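You operate a simulated robot arm through the tools that you are given. There is no shell and no other tool. Be economical: measure what you need, move in short steps, check, and stop when the job is done.

Carry out the task below with a simulated robot arm. There is one attempt and no reset: what you move stays moved.

## Task
Pack the tag carton in the gift bag, fold the flap and crease it.
Fine: the fold creased from end to end with the crease tool, the tool back on its mat.

Only the result counts: the job must be done as asked and must still hold three seconds after the hand-in. Knocking over, shifting, dropping, spilling or breaking anything else fails it. Flat cloth is picked up by pressing the open fingertips on it (5 to 10 N) and closing them slowly along it; thin cloth reads only 2 to 8 mm in the jaws.

## Robot
A 7-joint arm with a two-finger parallel gripper on a trunk, on a base that drives. Base frame: it is fixed to the floor where the robot stands at the start and does not move with it; the origin is under the middle of the robot, x ahead of it, y to its left, z up. Readings come in mm, rad, newtons and seconds.
With the tool pointing down near the work surface it reaches from about 340 to 780 mm from the robot's upright axis, wherever it stands. Its first joint turns from -2.897 to 2.897 rad. Places, roughly: bag flap [500, -200, 1000]; bag flap fold [500, -200, 1000]; crease mat [700, -1600, 900]; crease tool [750, -1750, 1000]. Payload 3.91 kg.
The TCP is the grasp point between the finger pads, 30 mm short of the fingertips. In the tool frame z runs along the fingers and y along their closing line. Largest opening 110 mm; finger width 20, thickness 10; the body of the gripper, 48 by 112 mm, starts 55 mm behind the TCP.
Orientation is that of the tool frame in the base frame, as [roll, pitch, yaw] about the fixed x, y, z axes, in that order (R = Rz(yaw) Ry(pitch) Rx(roll)). With the fingers straight down and closing along the base's y, the tool's x points along the base's -x, its y along +y and its z along -z.

## Interface
- The arm moves only by the tool play_rows. Its argument "rows" is a list of rows, each a list of 2 entries, a list of its own where there are three numbers: the shift along the tool's x, y, z in mm, then the turn, a rotation vector about the tool's x, y, z in rad. In form: [[[x, y, z], [rx, ry, rz]], ...]. A call has 1 to 10 rows; each row shifts and turns the commanded pose from where the row before left it, along the tool's axes as they then stand. "gripper" is the opening, from 0 (shut) to 1 (fully open), set as the call begins (left out, the last holds). Each row takes 0.2 s and may step no farther than 50 mm and 0.15 rad from the row before; otherwise, or with a gripper value out of range, the whole call is refused. Where a pose cannot be reached the arm comes as near as it can. A force on the tool above 40 N (or 10 N above the force at the start of the call, whichever is more), or a blocked arm, ends the call early, and 0.2 s more pass. The fingers move at their own pace (about 153 mm/s each) and stop on an object; they squeeze with about 43 N. The grip force told is the motor's: it shows also when the fingers shut on nothing. Time passes only in rows, and 0.2 s behind the last, so rows that do not move let the fingers close. It gives the time, the measured TCP pose, the force on the tool (base axes), the opening and the grip force at its end, in the units of the frame above (readings bear some noise), with the torque about the TCP (base axes, N m) and any sound that the robot's microphone picked up, and new pictures: "views" is both (left out), scene, wrist or none.
- Cameras (640 x 400 px; columns grow to the right, rows downward): "scene" is now at [-4.3, 93.9, 1532.9]; the picture's right is [-0.61, -0.79, 0.00], its down [-0.47, 0.36, -0.81] and it looks along [0.64, -0.49, -0.59] (base axes); focal length 258 px, centre (320, 200). "wrist" rides on the gripper at [77, 7, -114] in the tool frame; the picture's right is [-0.09, 1.00, 0.00], its down [-0.80, -0.07, -0.59] and it looks along [-0.59, -0.05, 0.80] (tool axes); focal length 270 px, centre (320, 200). There is no depth. A picture from a camera that has moved, and an enlarged one, comes with that camera's place and axes in the base frame and with its lens.
- move_column(by): slides the trunk up (or, below 0, down) by that many mm; the arm and the scene camera ride with it, the base frame stays. It gives what a move gives, with no picture.
- steer(legs): drives the robot by 1 to 6 legs, each [ahead, turn to the left] in mm and rad, along the robot's own axes; the way and the turn of a leg run together, so that a leg with both is an arc; at most 1500 mm and 3.142 rad a leg. The arm and the cameras ride along, it lands a little off, and it stops where it bumps. It gives what a move gives, and a new picture of the scene camera.
- pan_tilt(pan, tilt): turns the head with the scene camera to pan (to the left, within 2.705 rad either way) and tilt (down, from -0.506 to 1.204), counted from straight ahead of the robot. It gives what a move gives, and a new picture of the scene camera.
- enlarge(camera, box): a new picture of the part [left, top, right, bottom] of that camera's present view, enlarged. The clock stands still meanwhile.
- job_done(): hands the job in; it is judged then, once.

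Go step by step. Nothing tells you exact positions but the pictures and the camera data: compare them with the known pose of the tool, close in by small moves and look again before you grip or let go. The budget is 120 turns and 260 pictures, counting those below and the enlarged ones. Unless the task says otherwise, let go and move clear before handing in, and close with one line.

The tools are called by a JSON object that holds its "api" and its "payload". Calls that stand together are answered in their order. play_rows: Moves the arm, as the interface text tells. Its arguments: {"type":"object","properties":{"rows":{"type":"array","items":{"type":"array"}},"gripper":{"type":"number"},"views":{"type":"string","enum":["both","scene","wrist","none"]}},"required":["rows"]} The other tools are called the same way: move_column (by) slides the trunk up or down; steer (legs) drives the base; pan_tilt (pan, tilt) turns the head that bears the scene camera; enlarge (camera, box) takes an enlarged picture of a part of a camera's view; job_done () hands the job in.

At the start:

```text
clock: 0.0
position: [314.5, -267.2, 1230.3]
orientation: [-3.141, 0.0, -3.14]
ft_force: [0.6, 0.3, 0.6]
moment: [-0.01, 0.0, -0.01]
width: 109.8
grasp_force: 0.0
trunk travel left (down, up): [-500.0, 110.0]
robot x, y, heading: [1.4, -3.3, 0.002]
head pan, tilt: [-0.653, 0.63]
```

scene: 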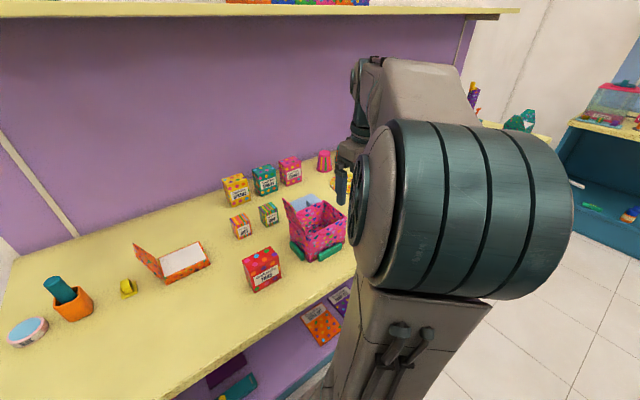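
wrist: 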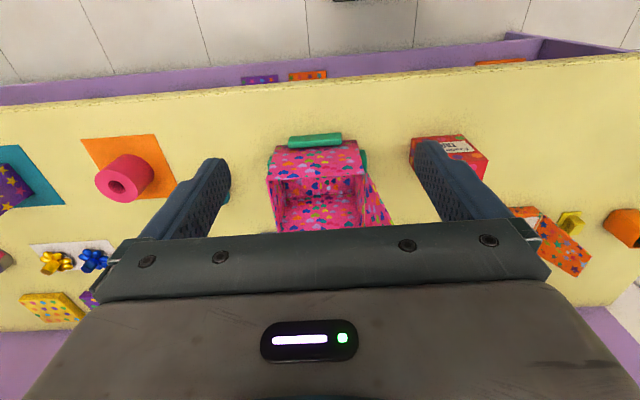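

The gift bag (pink) sits ahead of the arm, with several labelled cartons around it. I'll enlarge to read the labels and find the tag carton.

{"api": "enlarge", "payload": {"camera": "scene", "box": [210, 140, 370, 300]}}

{"api": "enlarge", "payload": {"camera": "wrist", "box": [230, 100, 550, 300]}}

{"api": "pan_tilt", "payload": {"pan": -0.2, "tilt": 0.8}}

```text
2.50 times, centred on (290, 220) of scene
camera zoom: at [-4.3, 93.9, 1532.9], right [-0.61, -0.79, 0.0], down [-0.47, 0.36, -0.81], along [0.64, -0.49, -0.59], focal length 645 px, centre (395, 150)
```

zoom: 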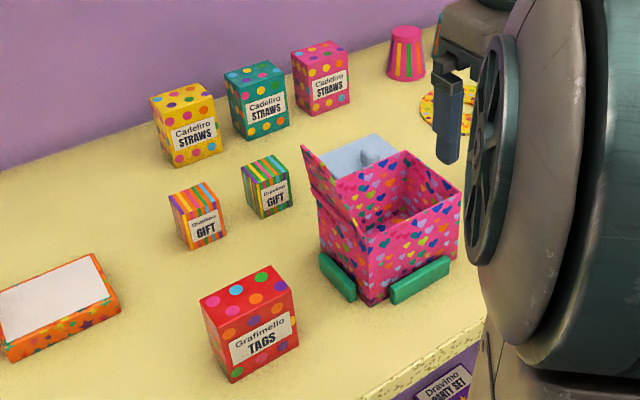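

```text
2.00 times, centred on (390, 200) of wrist
camera zoom: at [237.9, -261.2, 1345.2], right [0.09, 1.0, 0.0], down [0.8, -0.07, 0.59], along [0.59, -0.05, -0.8], focal length 541 px, centre (180, 200)
```

zoom: 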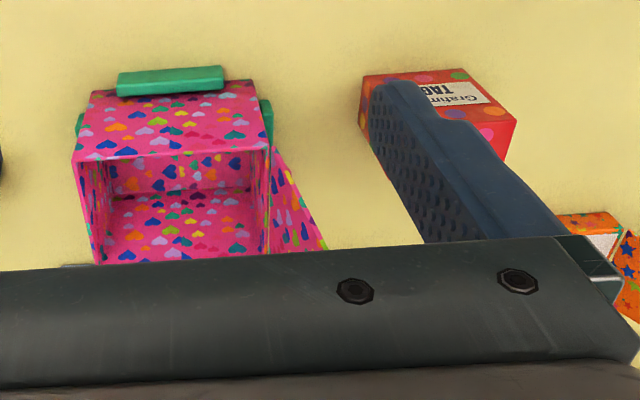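

```text
clock: 0.9
position: [314.6, -267.3, 1231.0]
orientation: [3.141, 0.0, -3.141]
ft_force: [0.0, -0.4, 1.3]
moment: [0.0, 0.01, 0.02]
width: 110.0
grasp_force: 0.1
trunk travel left (down, up): [-500.0, 110.0]
robot x, y, heading: [-1.4, 0.6, 0.002]
head pan, tilt: [-0.201, 0.799]
camera scene: at [5.2, 130.8, 1518.7], right [-0.2, -0.98, 0.0], down [-0.7, 0.14, -0.7], along [0.68, -0.14, -0.72], focal length 258 px, centre (320, 200)
```

scene: 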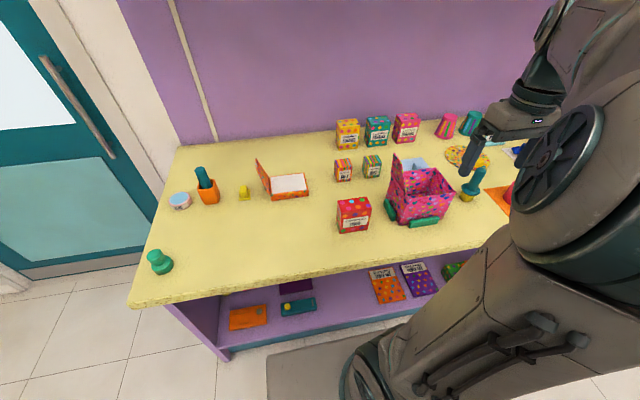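

The tag carton is the red one at roughly (475, -65). The bag is at about (520, -285), with its flap hinged on the +y side and standing up. I'll move the wrist over toward the carton for a better look.

{"api": "play_rows", "payload": {"rows": [[[0, 50, 0], [0, 0, 0]], [[0, 50, 0], [0, 0, 0]], [[0, 50, 0], [0, 0, 0]], [[0, 50, 25], [0, 0, 0]], [[0, 0, 40], [0, 0, 0]], [[0, 0, 0], [0, 0, 0]]], "gripper": 1, "views": "both"}}

{"api": "enlarge", "payload": {"camera": "wrist", "box": [200, 80, 440, 230]}}

{"api": "enlarge", "payload": {"camera": "scene", "box": [310, 130, 470, 240]}}

```text
refused: row 4 steps farther than a row can; nothing moved
```

```text
2.67 times, centred on (320, 155) of wrist
camera zoom: at [237.8, -261.2, 1345.2], right [0.09, 1.0, 0.0], down [0.8, -0.07, 0.59], along [0.59, -0.05, -0.8], focal length 721 px, centre (320, 320)
```

zoom: 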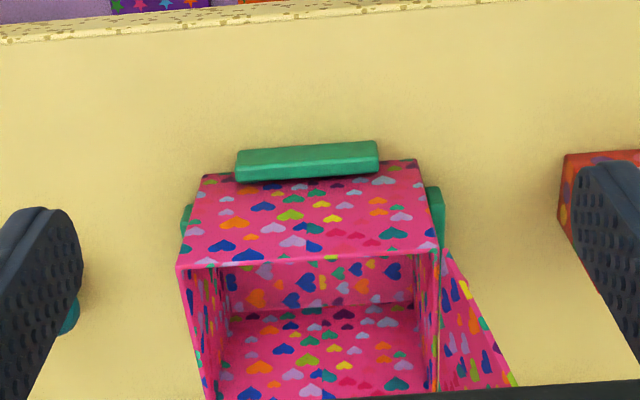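

```text
3.64 times, centred on (390, 185) of scene
camera zoom: at [5.2, 130.8, 1518.7], right [-0.2, -0.98, 0.0], down [-0.7, 0.14, -0.7], along [0.68, -0.14, -0.72], focal length 938 px, centre (66, 254)
```

zoom: 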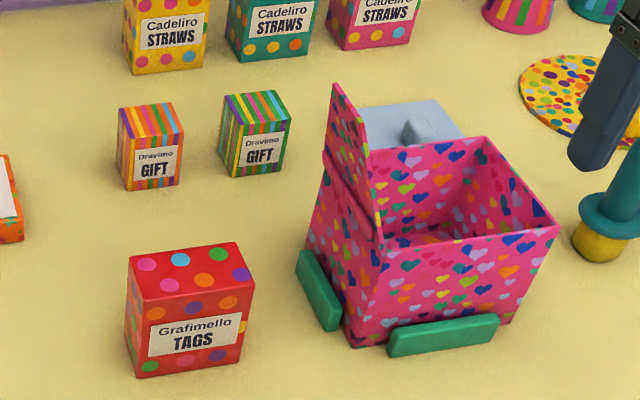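

The carton measures about 46 × 89 × 98 mm, centred near (478, -70). The bag opening is about x 450–560, y -358 to -212, with its rim at z 1000. I'll go above the carton with the fingers closing along y and check the alignment.

{"api": "play_rows", "payload": {"rows": [[[0, 49, 0], [0, 0, 0]], [[0, 49, 0], [0, 0, 0]], [[0, 49, 0], [0, 0, 0]], [[0, 49, 0], [0, 0, 0]], [[-40, 0, 25], [0, 0, 0]], [[-40, 0, 25], [0, 0, 0]], [[-40, 0, 25], [0, 0, 0]], [[-40, 0, 25], [0, 0, 0]], [[0, 0, 40], [0, 0, 0]], [[0, 0, 0], [0, 0, 0]]], "gripper": 1, "views": "both"}}

{"api": "enlarge", "payload": {"camera": "scene", "box": [310, 90, 470, 240]}}

```text
clock: 3.1
position: [477.0, -71.7, 1089.7]
orientation: [-3.141, 0.0, -3.14]
ft_force: [0.3, 1.0, -0.1]
moment: [-0.03, 0.0, -0.01]
width: 110.1
grasp_force: 0.0
trunk travel left (down, up): [-500.0, 110.0]
robot x, y, heading: [-0.4, -1.0, -0.002]
head pan, tilt: [-0.201, 0.799]
camera scene: at [5.1, 131.0, 1518.6], right [-0.2, -0.98, 0.0], down [-0.7, 0.14, -0.7], along [0.68, -0.14, -0.72], focal length 258 px, centre (320, 200)
camera wrist: at [398.9, -65.7, 1203.5], right [0.09, 1.0, 0.0], down [0.8, -0.07, 0.59], along [0.59, -0.05, -0.8], focal length 270 px, centre (320, 200)
```

scene: 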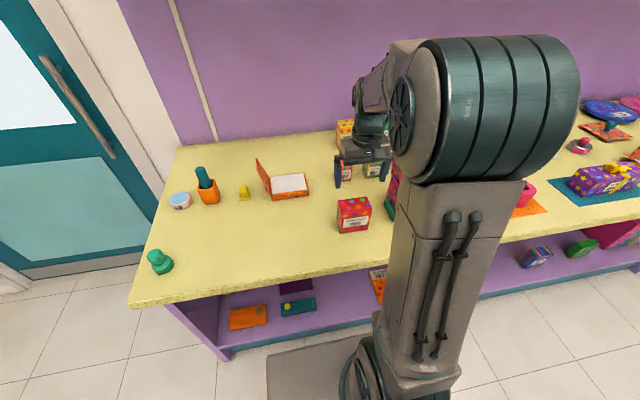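
wrist: 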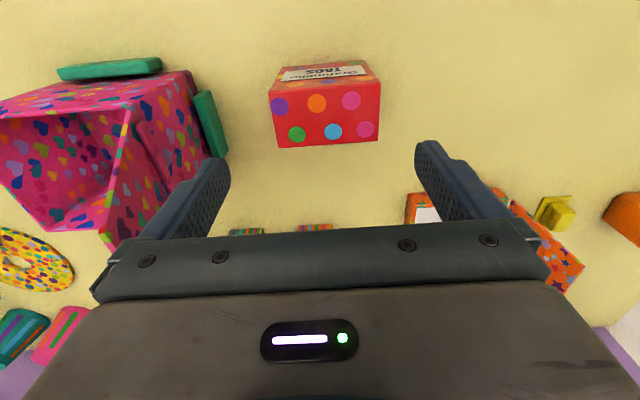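

```text
2.67 times, centred on (390, 165) of scene
camera zoom: at [5.1, 131.0, 1518.6], right [-0.2, -0.98, 0.0], down [-0.7, 0.14, -0.7], along [0.68, -0.14, -0.72], focal length 688 px, centre (133, 293)
```

zoom: 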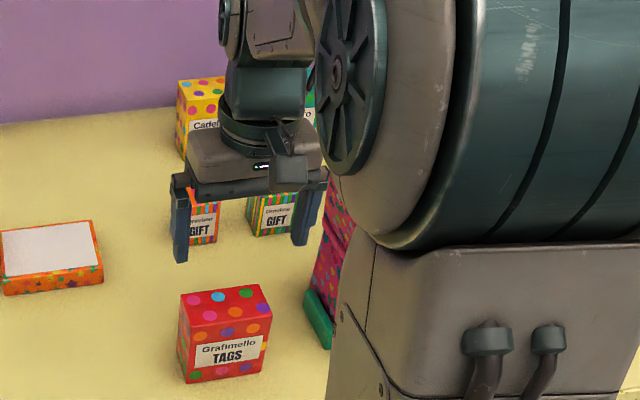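

The wrist view puts the carton centre at about (479, -68), so I'll shift by (+2, +3.5), descend and grip.

{"api": "play_rows", "payload": {"rows": [[[-2, 3.5, 40], [0, 0, 0]], [[0, 0, 40], [0, 0, 0]], [[0, 0, 24], [0, 0, 0]], [[0, 0, 18], [0, 0, 0]], [[0, 0, 0], [0, 0, 0]]], "gripper": 1, "views": "both"}}

{"api": "enlarge", "payload": {"camera": "scene", "box": [310, 130, 420, 240]}}

```text
clock: 4.3
position: [478.4, -67.6, 966.5]
orientation: [-3.14, 0.001, -3.14]
ft_force: [0.8, -0.2, 0.4]
moment: [0.02, 0.0, -0.01]
width: 109.9
grasp_force: 0.1
trunk travel left (down, up): [-500.0, 110.0]
robot x, y, heading: [2.8, -2.9, 0.001]
head pan, tilt: [-0.201, 0.799]
camera scene: at [5.4, 130.9, 1518.6], right [-0.2, -0.98, 0.0], down [-0.7, 0.14, -0.7], along [0.68, -0.14, -0.72], focal length 258 px, centre (320, 200)
camera wrist: at [400.4, -60.7, 1081.4], right [0.09, 1.0, 0.0], down [0.8, -0.07, 0.59], along [0.59, -0.05, -0.8], focal length 270 px, centre (320, 200)
```

scene: 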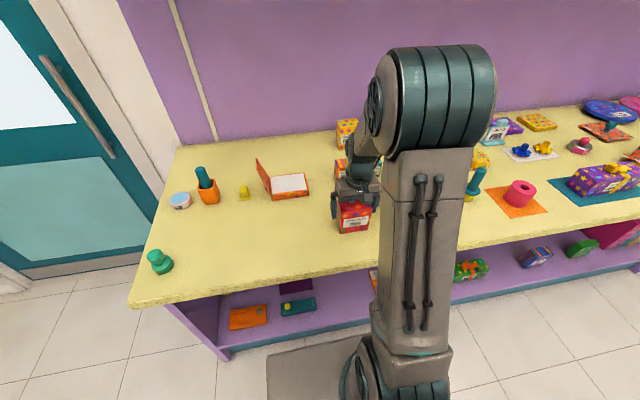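
wrist: 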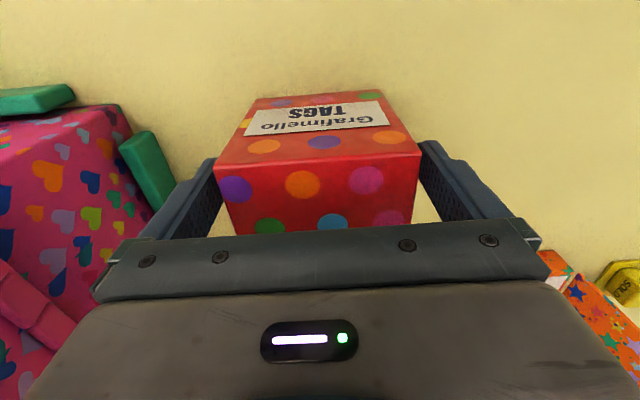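

```text
3.64 times, centred on (365, 185) of scene
camera zoom: at [5.4, 130.9, 1518.6], right [-0.2, -0.98, 0.0], down [-0.7, 0.14, -0.7], along [0.68, -0.14, -0.72], focal length 938 px, centre (156, 254)
```

zoom: 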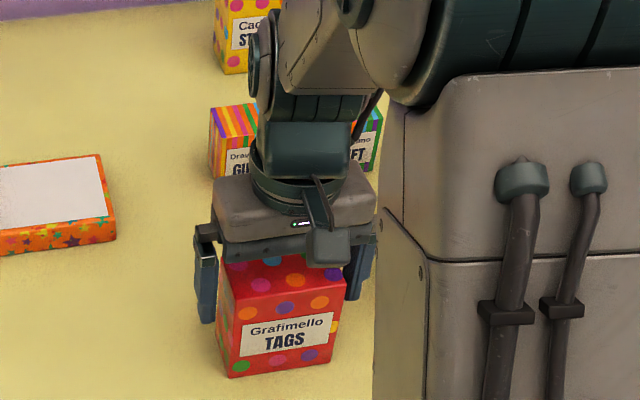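

The fingers straddle the carton well. I'll close them, then lift a little to check the grip.

{"api": "play_rows", "payload": {"rows": [[[0, 0, 0], [0, 0, 0]], [[0, 0, 0], [0, 0, 0]], [[0, 0, 0], [0, 0, 0]], [[0, 0, -30], [0, 0, 0]], [[0, 0, -45], [0, 0, 0]], [[0, 0, -45], [0, 0, 0]], [[0, 0, -45], [0, 0, 0]], [[0, 0, -45], [0, 0, 0]], [[0, 0, -45], [0, 0, 0]], [[0, 0, 0], [0, 0, 0]]], "gripper": 0, "views": "both"}}

```text
clock: 6.5
position: [475.5, -67.0, 1224.0]
orientation: [3.14, 0.0, -3.141]
ft_force: [-0.9, -0.3, -1.2]
moment: [0.04, -0.01, -0.01]
width: 89.6
grasp_force: 42.7
trunk travel left (down, up): [-500.0, 110.0]
robot x, y, heading: [-4.2, -2.2, 0.001]
head pan, tilt: [-0.201, 0.799]
camera scene: at [5.4, 130.9, 1518.6], right [-0.2, -0.98, 0.0], down [-0.7, 0.14, -0.7], along [0.68, -0.14, -0.72], focal length 258 px, centre (320, 200)
camera wrist: at [398.4, -60.4, 1338.6], right [0.09, 1.0, 0.0], down [0.8, -0.07, 0.59], along [0.59, -0.05, -0.8], focal length 270 px, centre (320, 200)
```

scene: 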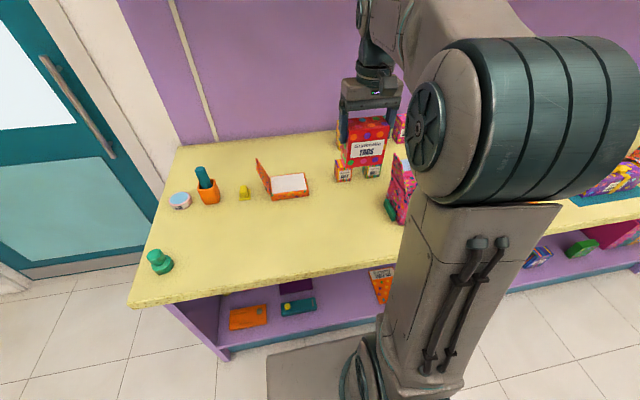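
wrist: 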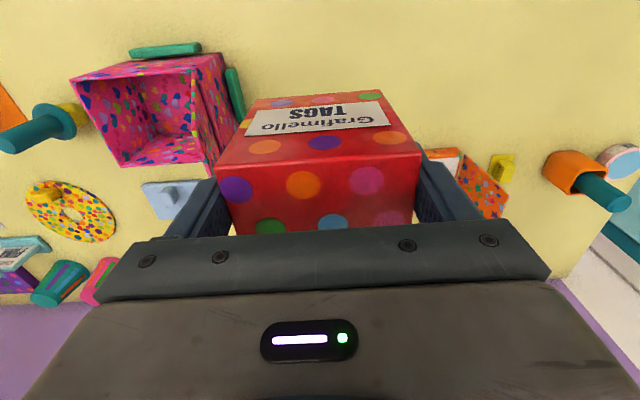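

The grip holds. I'll take a close look at the bag from here to refine its rim.

{"api": "enlarge", "payload": {"camera": "wrist", "box": [50, 30, 260, 190]}}

```text
2.50 times, centred on (155, 110) of wrist
camera zoom: at [398.4, -60.4, 1338.6], right [0.09, 1.0, 0.0], down [0.8, -0.07, 0.59], along [0.59, -0.05, -0.8], focal length 676 px, centre (732, 425)
```

zoom: 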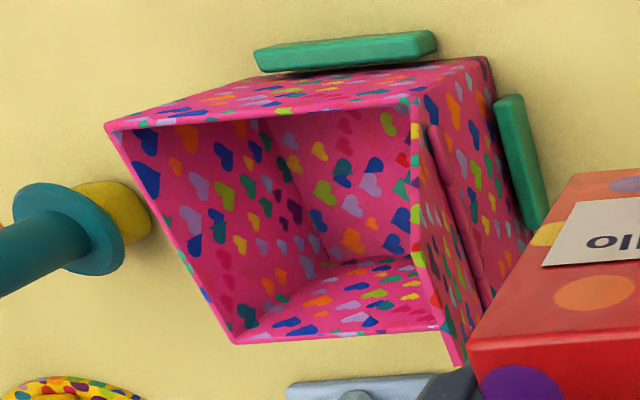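

The rim centre is near (506, -287). I'll carry the carton over the flap at height and look before lowering.

{"api": "play_rows", "payload": {"rows": [[[0, -10, -20], [0, 0, 0]], [[0, -40, 0], [0, 0, 0]], [[0, -40, 0], [0, 0, 0]], [[0, -40, 0], [0, 0, 0]], [[0, -40, 0], [0, 0, 0]], [[-14, -40, 0], [0, 0, 0]], [[-15, -9, 0], [0, 0, 0]], [[0, 0, 0], [0, 0, 0]]], "views": "both"}}

{"api": "enlarge", "payload": {"camera": "wrist", "box": [200, 60, 440, 240]}}

```text
clock: 8.3
position: [508.6, -288.2, 1243.6]
orientation: [-3.14, 0.002, -3.139]
ft_force: [0.0, -0.8, -1.6]
moment: [0.01, -0.02, 0.0]
width: 89.4
grasp_force: 42.9
trunk travel left (down, up): [-500.0, 110.0]
robot x, y, heading: [-1.0, -2.1, 0.004]
head pan, tilt: [-0.201, 0.799]
camera scene: at [5.3, 130.9, 1518.6], right [-0.2, -0.98, 0.0], down [-0.7, 0.14, -0.7], along [0.68, -0.14, -0.72], focal length 258 px, centre (320, 200)
camera wrist: at [430.4, -281.5, 1358.6], right [0.09, 1.0, 0.0], down [0.8, -0.07, 0.59], along [0.59, -0.05, -0.8], focal length 270 px, centre (320, 200)
```

scene: 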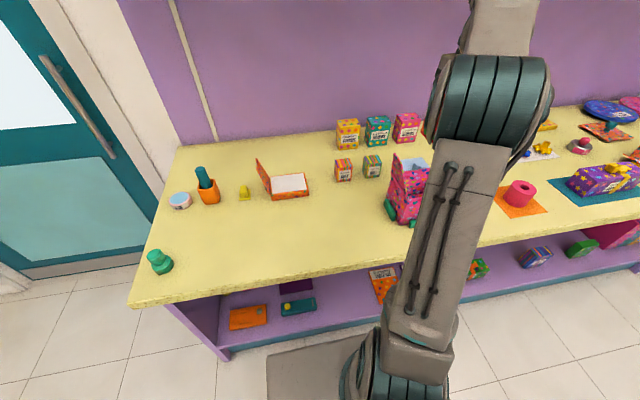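
wrist: 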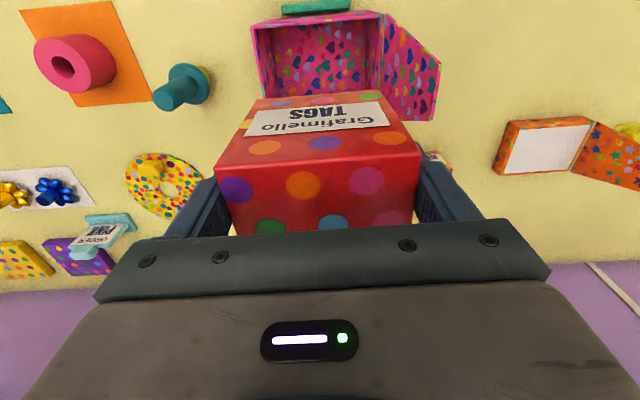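

```text
2.22 times, centred on (320, 150) of wrist
camera zoom: at [430.4, -281.5, 1358.6], right [0.09, 1.0, 0.0], down [0.8, -0.07, 0.59], along [0.59, -0.05, -0.8], focal length 601 px, centre (320, 311)
```

zoom: 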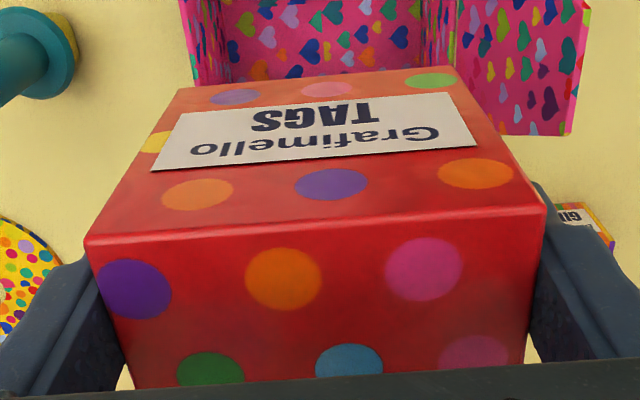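

The carton is aligned over the opening: rim y centre about -287, x centre about 505. I'll lower it partway and check.

{"api": "play_rows", "payload": {"rows": [[[1, 1, 45], [0, 0, 0]], [[0, 0, 45], [0, 0, 0]], [[0, 0, 45], [0, 0, 0]], [[0, 0, 25], [0, 0, 0]], [[0, 0, 0], [0, 0, 0]]], "views": "both"}}

{"api": "enlarge", "payload": {"camera": "scene", "box": [340, 110, 500, 240]}}

```text
clock: 9.5
position: [506.9, -284.9, 1083.5]
orientation: [3.141, 0.0, -3.137]
ft_force: [0.6, -0.6, -1.6]
moment: [0.01, -0.01, -0.01]
width: 89.4
grasp_force: 43.2
trunk travel left (down, up): [-500.0, 110.0]
robot x, y, heading: [3.6, -2.8, 0.0]
head pan, tilt: [-0.201, 0.799]
camera scene: at [5.4, 130.8, 1518.6], right [-0.2, -0.98, 0.0], down [-0.7, 0.14, -0.7], along [0.68, -0.14, -0.72], focal length 258 px, centre (320, 200)
camera wrist: at [429.2, -278.3, 1199.5], right [0.09, 1.0, 0.0], down [0.8, -0.07, 0.59], along [0.59, -0.05, -0.8], focal length 270 px, centre (320, 200)
```

scene: 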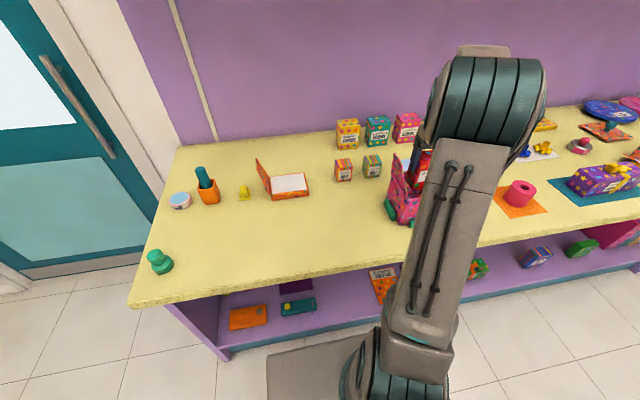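
wrist: 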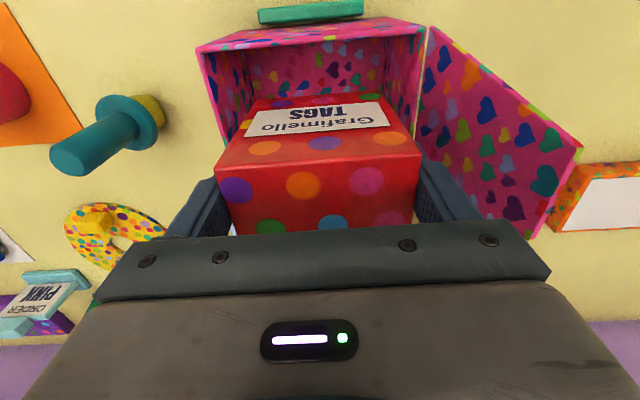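

```text
3.08 times, centred on (420, 175) of scene
camera zoom: at [5.4, 130.8, 1518.6], right [-0.2, -0.98, 0.0], down [-0.7, 0.14, -0.7], along [0.68, -0.14, -0.72], focal length 794 px, centre (12, 277)
```

zoom: 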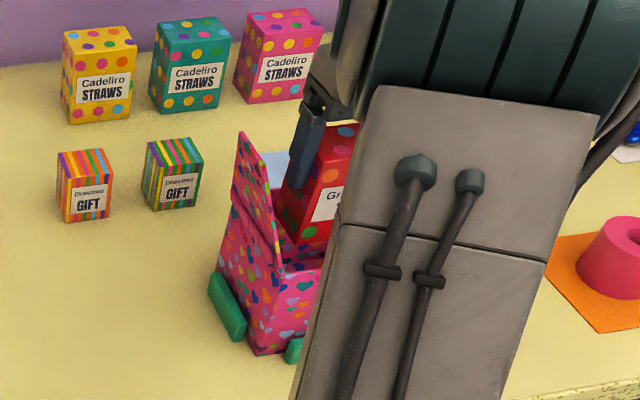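

Alignment is good. I'll keep lowering to the bag floor, slowly at the end.

{"api": "play_rows", "payload": {"rows": [[[0, -1, 40], [0, 0, 0]], [[0, 0, 40], [0, 0, 0]], [[0, 0, 20], [0, 0, 0]], [[0, 0, 6], [0, 0, 0]], [[0, 0, 0], [0, 0, 0]]], "views": "wrist"}}

```text
clock: 10.7
position: [506.1, -284.9, 978.8]
orientation: [3.141, -0.001, -3.138]
ft_force: [-0.1, -0.1, -0.9]
moment: [-0.03, 0.0, -0.02]
width: 89.4
grasp_force: 43.0
trunk travel left (down, up): [-500.0, 110.0]
robot x, y, heading: [-4.4, -0.5, 0.005]
head pan, tilt: [-0.201, 0.799]
camera wrist: at [428.5, -279.3, 1093.0], right [0.09, 1.0, 0.0], down [0.8, -0.07, 0.59], along [0.59, -0.05, -0.8], focal length 270 px, centre (320, 200)
```

wrist: 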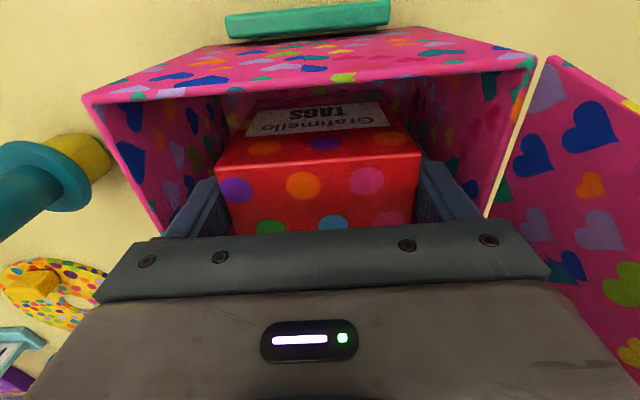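

{"api": "play_rows", "payload": {"rows": [[[0, 0, 3], [0, 0, 0]], [[0, 0, 3], [0, 0, 0]], [[0, 0, 2], [0, 0, 0]], [[0, 0, 0], [0, 0, 0]]], "views": "none"}}

```text
clock: 11.7
position: [504.9, -285.4, 971.4]
orientation: [-3.137, 0.007, -3.14]
ft_force: [1.7, -0.1, 24.5]
moment: [0.61, 0.17, -0.05]
width: 89.5
grasp_force: 43.0
trunk travel left (down, up): [-500.0, 110.0]
robot x, y, heading: [-0.5, -3.2, -0.003]
head pan, tilt: [-0.201, 0.799]
```

The carton has met the bag floor (24 N). I'll back off 1 mm, open slightly and withdraw straight up.

{"api": "play_rows", "payload": {"rows": [[[0, 0, -1], [0, 0, 0]], [[0, 0, 0], [0, 0, 0]], [[0, 0, 0], [0, 0, 0]], [[0, 0, -15], [0, 0, 0]], [[0, 0, -30], [0, 0, 0]], [[0, 0, -45], [0, 0, 0]], [[0, 0, -45], [0, 0, 0]], [[0, 0, -45], [0, 0, 0]], [[0, 0, 0], [0, 0, 0]]], "gripper": 0.91, "views": "both"}}

```text
clock: 13.7
position: [504.8, -286.9, 1147.1]
orientation: [-3.141, -0.001, -3.14]
ft_force: [1.2, 0.0, 0.8]
moment: [0.05, -0.01, 0.0]
width: 100.1
grasp_force: 0.1
trunk travel left (down, up): [-500.0, 110.0]
robot x, y, heading: [-0.5, -1.8, -0.0]
head pan, tilt: [-0.201, 0.799]
camera scene: at [5.2, 130.8, 1518.6], right [-0.2, -0.98, 0.0], down [-0.7, 0.14, -0.7], along [0.68, -0.14, -0.72], focal length 258 px, centre (320, 200)
camera wrist: at [427.1, -281.6, 1261.8], right [0.09, 1.0, 0.0], down [0.8, -0.07, 0.59], along [0.59, -0.05, -0.8], focal length 270 px, centre (320, 200)
```

scene: 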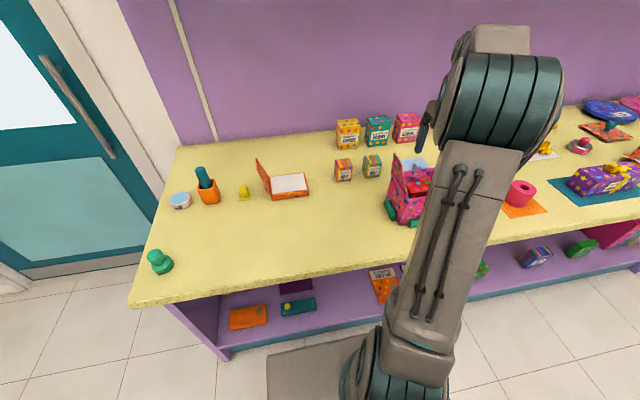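
wrist: 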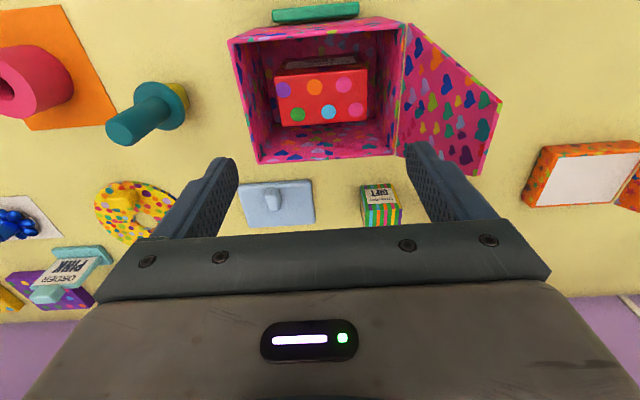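

The carton stands in the bag, with its top below the rim. Next I'll shut the fingers and go over to the +y side of the flap, ready to push it over.

{"api": "play_rows", "payload": {"rows": [[[0, 0, -35], [0, 0, 0]], [[0, 25, -30], [0, 0, 0]], [[0, 45, 0], [0, 0, 0]], [[0, 45, 0], [0, 0, 0]], [[0, 45, 0], [0, 0, 0]], [[0, 37, 0], [0, 0, 0]], [[-2, 0, 40], [0, 0, 0]], [[0, 0, 40], [0, 0, 0]], [[0, 0, 35], [0, 0, 0]], [[0, 0, 0], [0, 0, 0]]], "gripper": 0, "views": "both"}}

{"api": "enlarge", "payload": {"camera": "scene", "box": [340, 110, 500, 240]}}

```text
clock: 15.9
position: [507.5, -87.3, 1096.7]
orientation: [-3.142, 0.0, -3.141]
ft_force: [0.3, 0.7, -0.6]
moment: [-0.03, -0.01, -0.03]
width: 0.0
grasp_force: 37.8
trunk travel left (down, up): [-500.0, 110.0]
robot x, y, heading: [0.6, -4.9, -0.004]
head pan, tilt: [-0.201, 0.799]
camera scene: at [5.4, 130.9, 1518.6], right [-0.2, -0.98, 0.0], down [-0.7, 0.14, -0.7], along [0.68, -0.14, -0.72], focal length 258 px, centre (320, 200)
camera wrist: at [430.1, -81.7, 1212.0], right [0.09, 1.0, 0.0], down [0.8, -0.07, 0.59], along [0.59, -0.05, -0.8], focal length 270 px, centre (320, 200)
```

scene: 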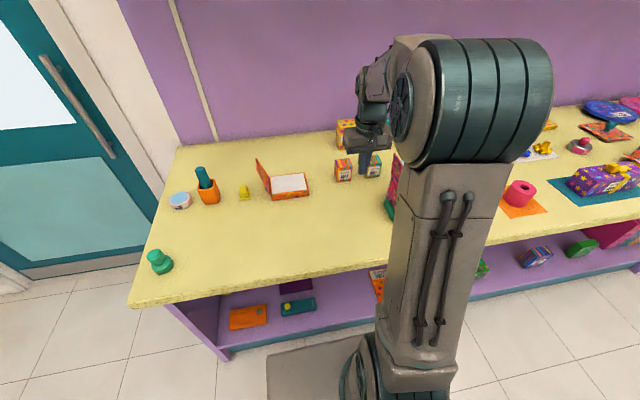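
wrist: 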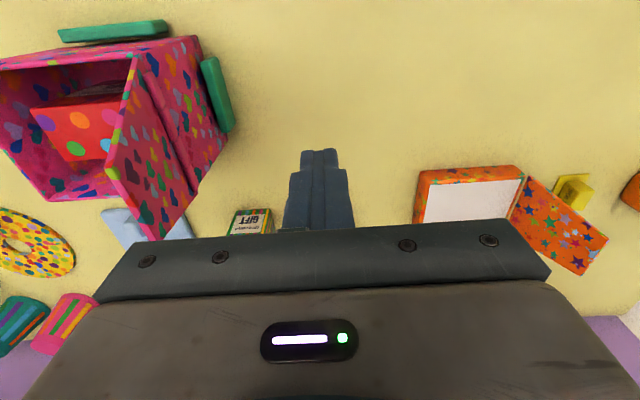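

```text
3.08 times, centred on (420, 175) of scene
camera zoom: at [5.4, 130.9, 1518.6], right [-0.2, -0.98, 0.0], down [-0.7, 0.14, -0.7], along [0.68, -0.14, -0.72], focal length 794 px, centre (12, 277)
```

zoom: 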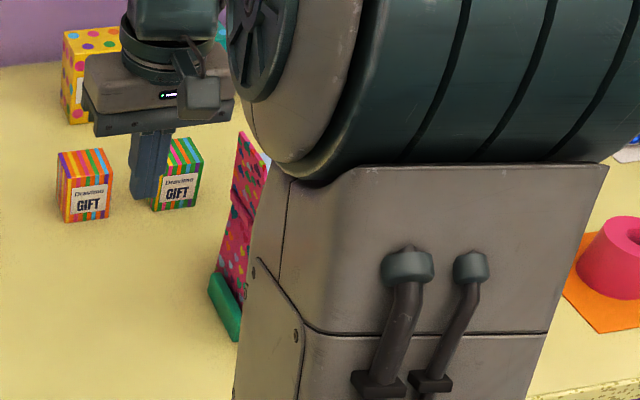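

The flap is a tapered piece with its free edge at about y -197, z 1085, x 490–540. I'll push it gently along an arc around its hinge (y -212, z 1000).

{"api": "play_rows", "payload": {"rows": [[[-4, -45, 0], [0, 0, 0]], [[0, -45, 0], [0, 0, 0]], [[0, -15, 0], [0, 0, 0]], [[0, -10, 0], [0, 0, 0]], [[0, -12, 2], [0, 0, 0]], [[0, -11, 3], [0, 0, 0]], [[0, -10, 5], [0, 0, 0]], [[0, 0, 0], [0, 0, 0]]], "gripper": 0, "views": "both"}}

```text
clock: 17.7
position: [511.6, -237.2, 1089.8]
orientation: [-3.141, 0.001, 3.141]
ft_force: [1.0, -0.8, 0.2]
moment: [-0.01, -0.02, -0.02]
width: 0.0
grasp_force: 37.6
trunk travel left (down, up): [-500.0, 110.0]
robot x, y, heading: [0.3, -2.2, 0.0]
head pan, tilt: [-0.201, 0.799]
camera scene: at [5.3, 130.9, 1518.6], right [-0.2, -0.98, 0.0], down [-0.7, 0.14, -0.7], along [0.68, -0.14, -0.72], focal length 258 px, centre (320, 200)
camera wrist: at [434.1, -232.0, 1204.4], right [0.09, 1.0, 0.0], down [0.8, -0.07, 0.59], along [0.59, -0.05, -0.8], focal length 270 px, centre (320, 200)
```

scene: 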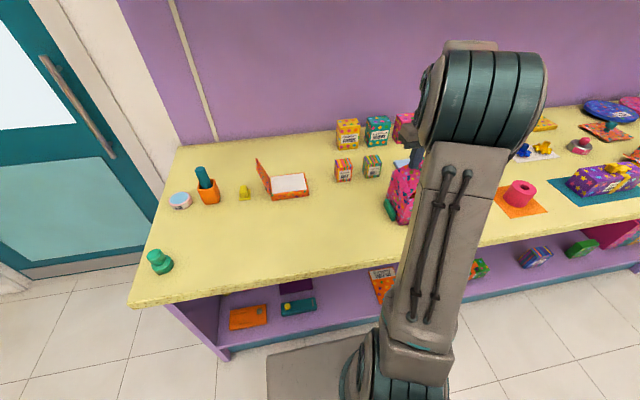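
wrist: 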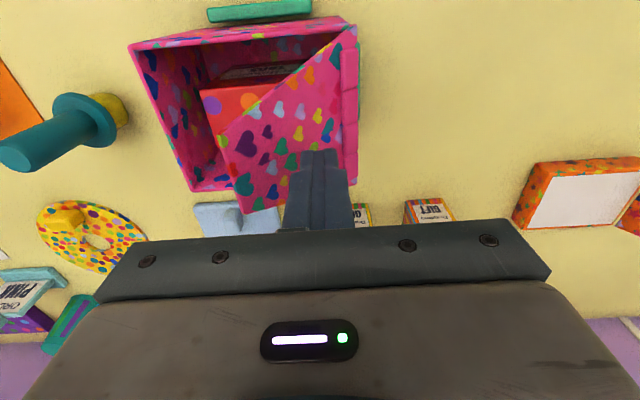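

The flap is turning easily over the bag. I'll continue the arc downward.

{"api": "play_rows", "payload": {"rows": [[[0, -8, 8], [0, 0, 0]], [[0, -10, 12], [0, 0, 0]], [[0, -7, 13], [0, 0, 0]], [[0, -4, 13], [0, 0, 0]], [[0, 0, 6], [0, 0, 0]], [[0, 0, 0], [0, 0, 0]]], "gripper": 0, "views": "both"}}

{"api": "enlarge", "payload": {"camera": "wrist", "box": [100, 0, 420, 240]}}

```text
clock: 19.1
position: [511.2, -266.9, 1039.0]
orientation: [-3.14, 0.001, -3.139]
ft_force: [0.8, 0.3, -0.2]
moment: [-0.03, 0.0, -0.04]
width: 0.0
grasp_force: 37.6
trunk travel left (down, up): [-500.0, 110.0]
robot x, y, heading: [-1.4, -4.5, 0.001]
head pan, tilt: [-0.201, 0.799]
camera scene: at [5.3, 130.9, 1518.6], right [-0.2, -0.98, 0.0], down [-0.7, 0.14, -0.7], along [0.68, -0.14, -0.72], focal length 258 px, centre (320, 200)
camera wrist: at [433.7, -260.9, 1153.9], right [0.09, 1.0, 0.0], down [0.8, -0.07, 0.59], along [0.59, -0.05, -0.8], focal length 270 px, centre (320, 200)
```

scene: 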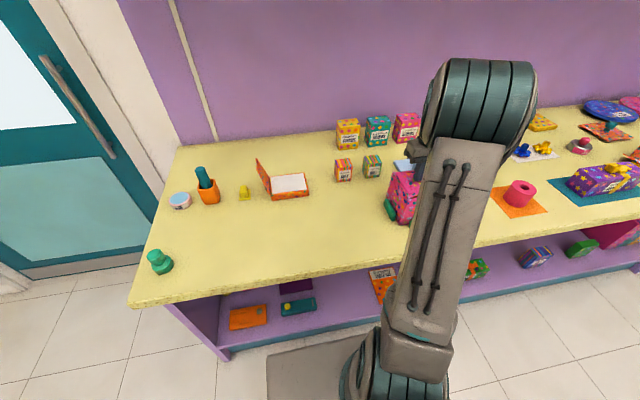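
wrist: 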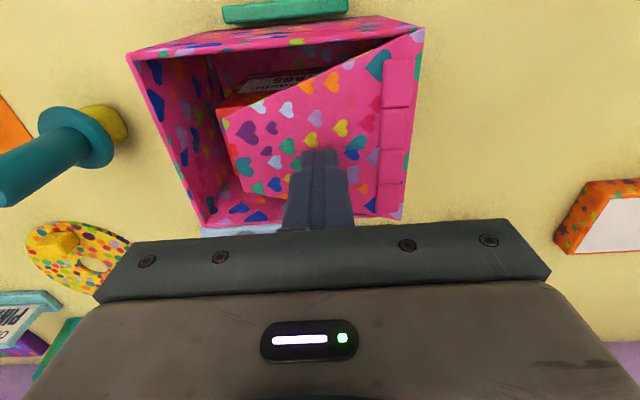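

```text
1.67 times, centred on (260, 120) of wrist
camera zoom: at [433.7, -260.9, 1153.9], right [0.09, 1.0, 0.0], down [0.8, -0.07, 0.59], along [0.59, -0.05, -0.8], focal length 450 px, centre (420, 333)
```

zoom: 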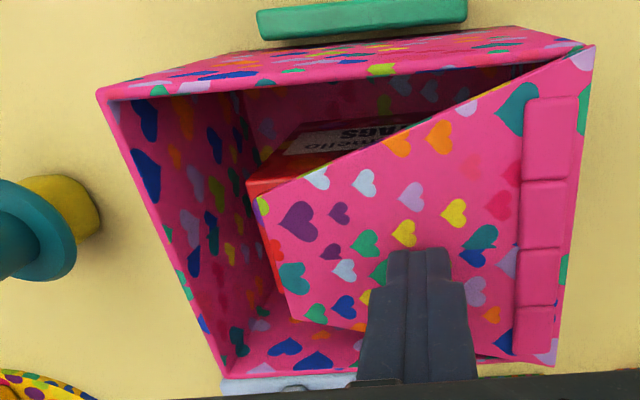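

The flap is nearly flat, and four segments along the hinge (about y -222, x 458–565) look like the fold to crease. I'll press it the rest of the way, then lift to see whether it stays.

{"api": "play_rows", "payload": {"rows": [[[0, 0, 4], [0, 0, 0]], [[0, 0, 3], [0, 0, 0]], [[0, 0, 2], [0, 0, 0]], [[0, 0, 0], [0, 0, 0]]], "gripper": 0, "views": "wrist"}}

{"api": "play_rows", "payload": {"rows": [[[0, 0, -30], [0, 0, 0]], [[0, 0, -45], [0, 0, 0]], [[0, 0, -40], [0, 0, 0]], [[0, 0, -40], [0, 0, 0]], [[0, 0, 0], [0, 0, 0]]], "gripper": 0, "views": "both"}}

```text
clock: 20.1
position: [510.6, -266.7, 1033.5]
orientation: [-3.137, 0.006, -3.141]
ft_force: [-1.1, -1.3, 37.1]
moment: [-0.02, 0.13, -0.03]
width: 0.2
grasp_force: 37.6
trunk travel left (down, up): [-500.0, 110.0]
robot x, y, heading: [0.1, -4.9, -0.002]
head pan, tilt: [-0.201, 0.799]
camera wrist: at [432.5, -260.0, 1147.4], right [0.09, 1.0, 0.0], down [0.8, -0.07, 0.6], along [0.6, -0.06, -0.8], focal length 270 px, centre (320, 200)
```

wrist: 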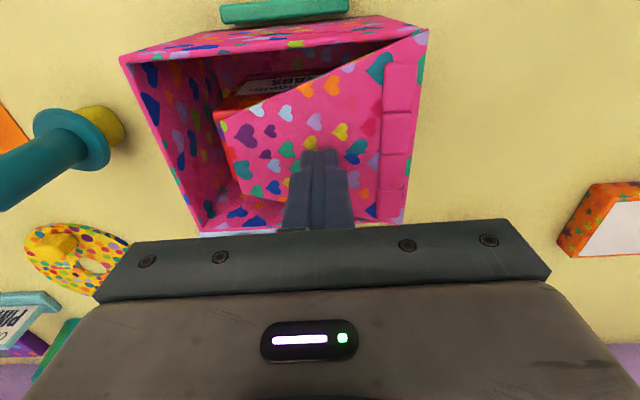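

```text
clock: 21.3
position: [511.4, -269.4, 1182.5]
orientation: [-3.141, 0.0, -3.139]
ft_force: [0.0, -0.4, -0.1]
moment: [0.02, 0.01, 0.0]
width: 0.2
grasp_force: 37.5
trunk travel left (down, up): [-500.0, 110.0]
robot x, y, heading: [-0.3, -3.7, 0.002]
head pan, tilt: [-0.201, 0.799]
camera scene: at [5.3, 130.8, 1518.6], right [-0.2, -0.98, 0.0], down [-0.7, 0.14, -0.7], along [0.68, -0.14, -0.72], focal length 258 px, centre (320, 200)
camera wrist: at [434.4, -262.2, 1297.9], right [0.09, 1.0, 0.0], down [0.8, -0.07, 0.59], along [0.59, -0.05, -0.8], focal length 270 px, centre (320, 200)
```

scene: 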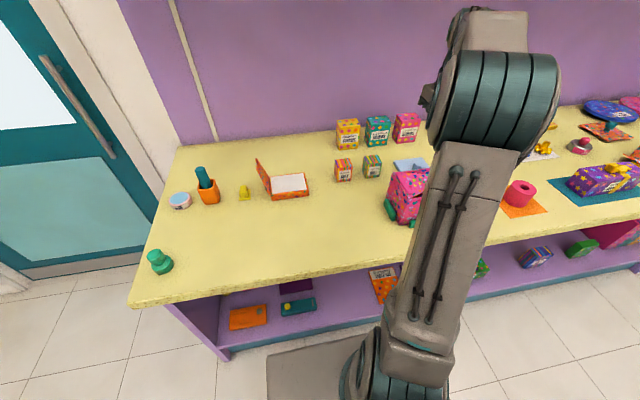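
wrist: 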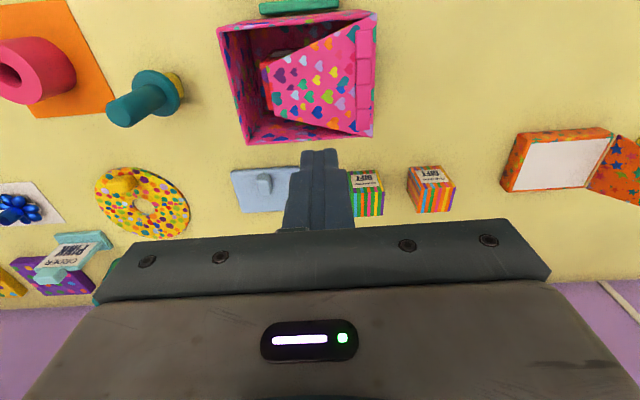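

The flap stays folded. Now I'll look right for the crease tool near (750, -1750).

{"api": "pan_tilt", "payload": {"pan": -1.2, "tilt": 0.4}}

```text
clock: 22.6
position: [511.3, -269.1, 1183.3]
orientation: [3.141, 0.001, -3.141]
ft_force: [-0.4, 0.2, -0.1]
moment: [-0.03, -0.01, -0.03]
width: 0.1
grasp_force: 37.6
trunk travel left (down, up): [-500.0, 110.0]
robot x, y, heading: [-2.1, 0.5, 0.001]
head pan, tilt: [-1.201, 0.4]
camera scene: at [-40.2, 60.6, 1553.7], right [-0.93, -0.36, 0.0], down [-0.14, 0.36, -0.92], along [0.33, -0.86, -0.39], focal length 258 px, centre (320, 200)
```

scene: 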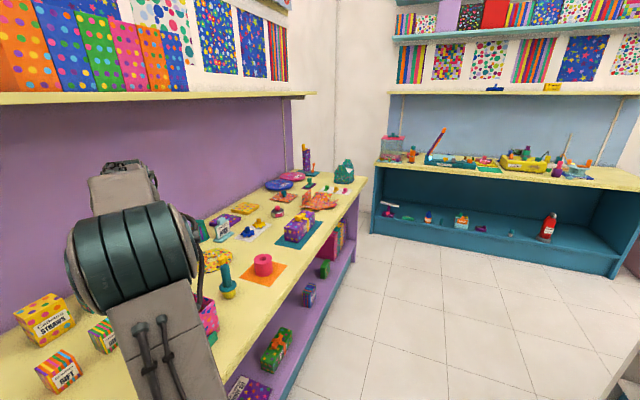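

{"api": "enlarge", "payload": {"camera": "scene", "box": [210, 130, 370, 230]}}

```text
4.00 times, centred on (290, 180) of scene
camera zoom: at [-40.2, 60.6, 1553.7], right [-0.93, -0.36, 0.0], down [-0.14, 0.36, -0.92], along [0.33, -0.86, -0.39], focal length 1032 px, centre (440, 280)
```

zoom: 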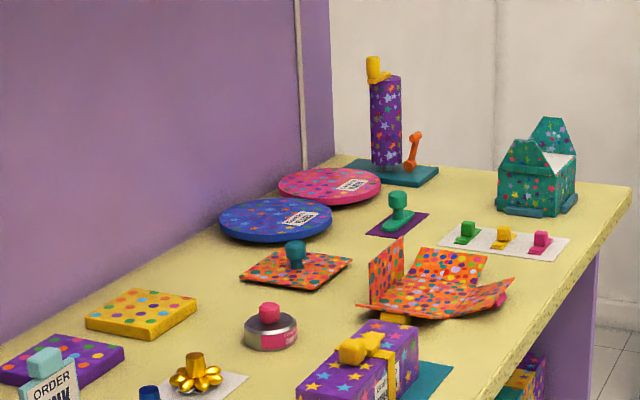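

The green-handled tool on the purple mat at about (710, -1662) is the crease tool. I'll retract and raise the arm before driving.

{"api": "play_rows", "payload": {"rows": [[[0, 0, -45], [0, 0, 0]], [[20, 0, -45], [0, 0, 0]], [[35, 20, -30], [0, 0, 0]], [[35, 30, -15], [0, 0, 0]], [[35, 30, 0], [0, 0, 0]], [[35, 30, 0], [0, 0, 0]], [[0, 0, 0], [0, 0, 0]]], "gripper": 0, "views": "none"}}

{"api": "enlarge", "payload": {"camera": "wrist", "box": [0, 0, 640, 400]}}

{"api": "steer", "payload": {"legs": [[0, -1.571], [1450, 0]]}}

```text
refused: row 3 steps farther than a row can; nothing moved
```

```text
1.00 times, centred on (320, 200) of wrist
camera zoom: at [434.4, -262.1, 1297.6], right [0.09, 1.0, 0.0], down [0.8, -0.07, 0.59], along [0.59, -0.05, -0.8], focal length 270 px, centre (320, 200)
```

zoom: 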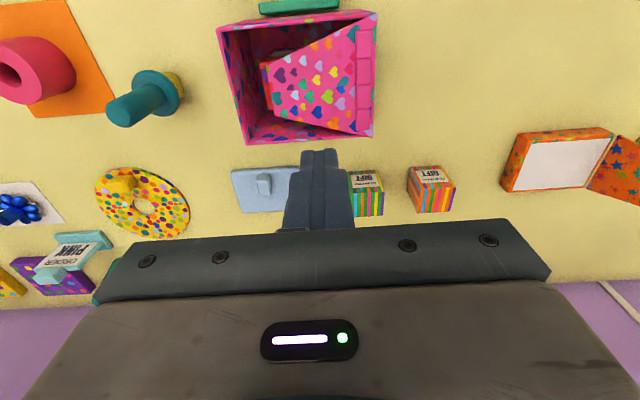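

```text
clock: 33.7
position: [-346.0, -1955.1, 1182.4]
orientation: [3.142, -0.001, 1.533]
ft_force: [0.5, 0.3, -0.4]
moment: [0.0, 0.02, -0.02]
width: 0.1
grasp_force: 37.6
trunk travel left (down, up): [-500.0, 110.0]
robot x, y, heading: [-61.9, -1450.1, -1.608]
head pan, tilt: [-1.201, 0.4]
camera scene: at [8.6, -1413.6, 1553.8], right [-0.32, 0.95, 0.0], down [0.37, 0.13, -0.92], along [-0.87, -0.3, -0.39], focal length 258 px, centre (320, 200)
```

scene: 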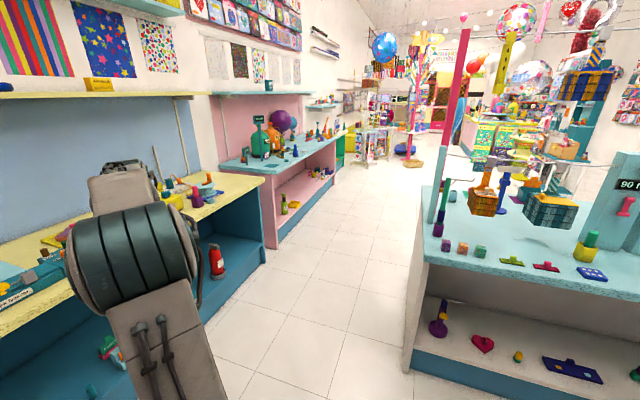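

The arm move was refused but the drive went ahead; forces stayed near zero, and I'll check the table later. I'll retract and raise the arm now, before turning.

{"api": "play_rows", "payload": {"rows": [[[0, 0, -45], [0, 0, 0]], [[20, 0, -40], [0, 0, 0]], [[30, 20, -20], [0, 0, 0]], [[30, 35, 0], [0, 0, 0]], [[30, 35, 0], [0, 0, 0]], [[30, 35, 0], [0, 0, 0]], [[0, 35, 0], [0, 0, 0]], [[0, 35, 0], [0, 0, 0]], [[0, 0, 0], [0, 0, 0]]], "gripper": 0, "views": "none"}}

```text
clock: 35.7
position: [-142.6, -1819.9, 1289.8]
orientation: [3.141, -0.001, 1.532]
ft_force: [-0.7, 0.3, -0.3]
moment: [-0.01, -0.04, 0.0]
width: 0.1
grasp_force: 38.2
trunk travel left (down, up): [-500.0, 110.0]
robot x, y, heading: [-57.8, -1454.7, -1.614]
head pan, tilt: [-1.201, 0.4]
```

{"api": "steer", "payload": {"legs": [[0, 0.61], [222, 0], [0, 1.0]]}}

{"api": "pan_tilt", "payload": {"pan": 0.0, "tilt": 0.7}}

```text
clock: 39.3
position: [202.4, -1991.1, 1289.9]
orientation: [3.139, 0.002, 2.142]
ft_force: [-0.7, -0.4, -0.8]
moment: [-0.03, 0.02, -0.03]
width: 0.0
grasp_force: 37.8
trunk travel left (down, up): [-500.0, 110.0]
robot x, y, heading: [63.9, -1648.2, -0.992]
head pan, tilt: [-1.201, 0.4]
stopped in leg 2: the robot was blocked; the commanded pose is now the measured one
camera scene: at [91.9, -1572.8, 1553.8], right [-0.81, 0.59, 0.0], down [0.23, 0.32, -0.92], along [-0.54, -0.75, -0.39], focal length 258 px, centre (320, 200)
```

scene: 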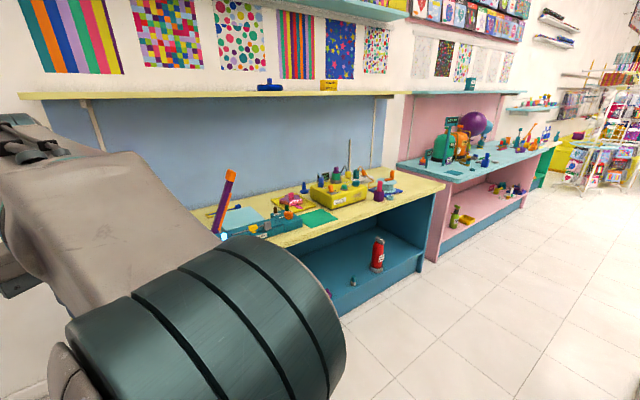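

```text
clock: 40.7
position: [202.9, -1990.7, 1289.8]
orientation: [3.139, 0.002, 2.145]
ft_force: [-0.2, 0.4, -0.4]
moment: [0.0, 0.02, 0.02]
width: 0.0
grasp_force: 37.4
trunk travel left (down, up): [-500.0, 110.0]
robot x, y, heading: [61.3, -1646.7, -0.998]
head pan, tilt: [0.0, 0.7]
camera scene: at [192.4, -1569.0, 1527.2], right [-0.84, -0.54, 0.0], down [-0.35, 0.54, -0.77], along [0.42, -0.64, -0.64], focal length 258 px, centre (320, 200)
```

scene: 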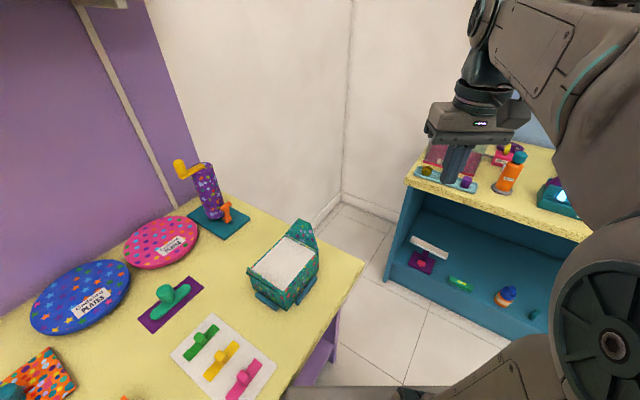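

The base touched something at the end of its move. I'll back off a little and then turn to face the table.

{"api": "steer", "payload": {"legs": [[-50, 0], [0, 0.99]]}}

```text
clock: 44.1
position: [405.2, -1672.6, 1290.7]
orientation: [3.141, 0.001, 3.139]
ft_force: [0.6, -0.9, -0.1]
moment: [-0.01, -0.03, 0.0]
width: 0.0
grasp_force: 37.6
trunk travel left (down, up): [-500.0, 110.0]
robot x, y, heading: [37.3, -1604.2, -0.007]
head pan, tilt: [0.0, 0.7]
camera scene: at [46.8, -1450.9, 1526.9], right [0.0, -1.0, 0.0], down [-0.64, 0.0, -0.76], along [0.76, 0.0, -0.64], focal length 258 px, centre (320, 200)
```

scene: 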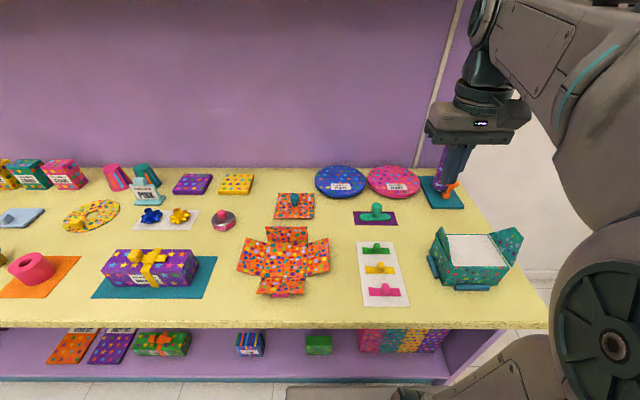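

{"api": "enlarge", "payload": {"camera": "scene", "box": [340, 180, 420, 240]}}

{"api": "enlarge", "payload": {"camera": "wrist", "box": [0, 0, 640, 400]}}

{"api": "enlarge", "payload": {"camera": "scene", "box": [0, 140, 340, 320]}}

```text
6.67 times, centred on (380, 210) of scene
camera zoom: at [46.8, -1450.9, 1526.9], right [0.0, -1.0, 0.0], down [-0.64, 0.0, -0.76], along [0.76, 0.0, -0.64], focal length 1719 px, centre (-80, 133)
```

zoom: 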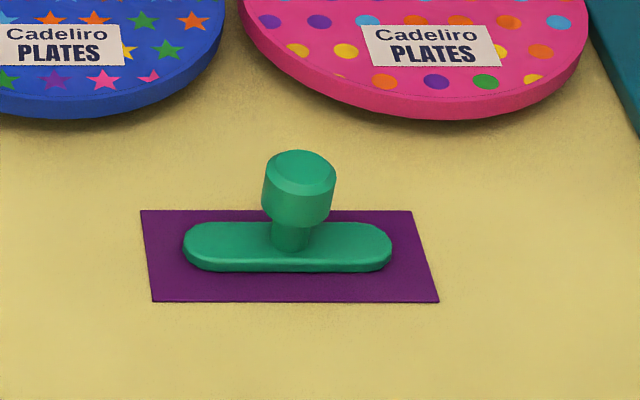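

```text
1.00 times, centred on (320, 200) of wrist
camera zoom: at [327.6, -1664.5, 1405.3], right [0.09, 1.0, 0.0], down [0.8, -0.07, 0.6], along [0.59, -0.05, -0.8], focal length 270 px, centre (320, 200)
```

zoom: 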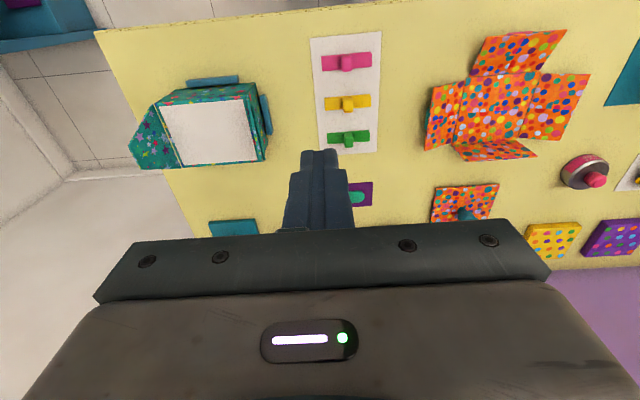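

```text
1.88 times, centred on (170, 230) of scene
camera zoom: at [46.8, -1450.9, 1526.9], right [0.0, -1.0, 0.0], down [-0.64, 0.0, -0.76], along [0.76, 0.0, -0.64], focal length 485 px, centre (602, 144)
```

zoom: 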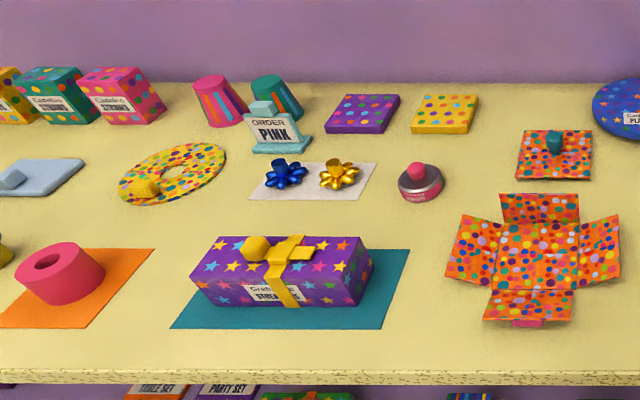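

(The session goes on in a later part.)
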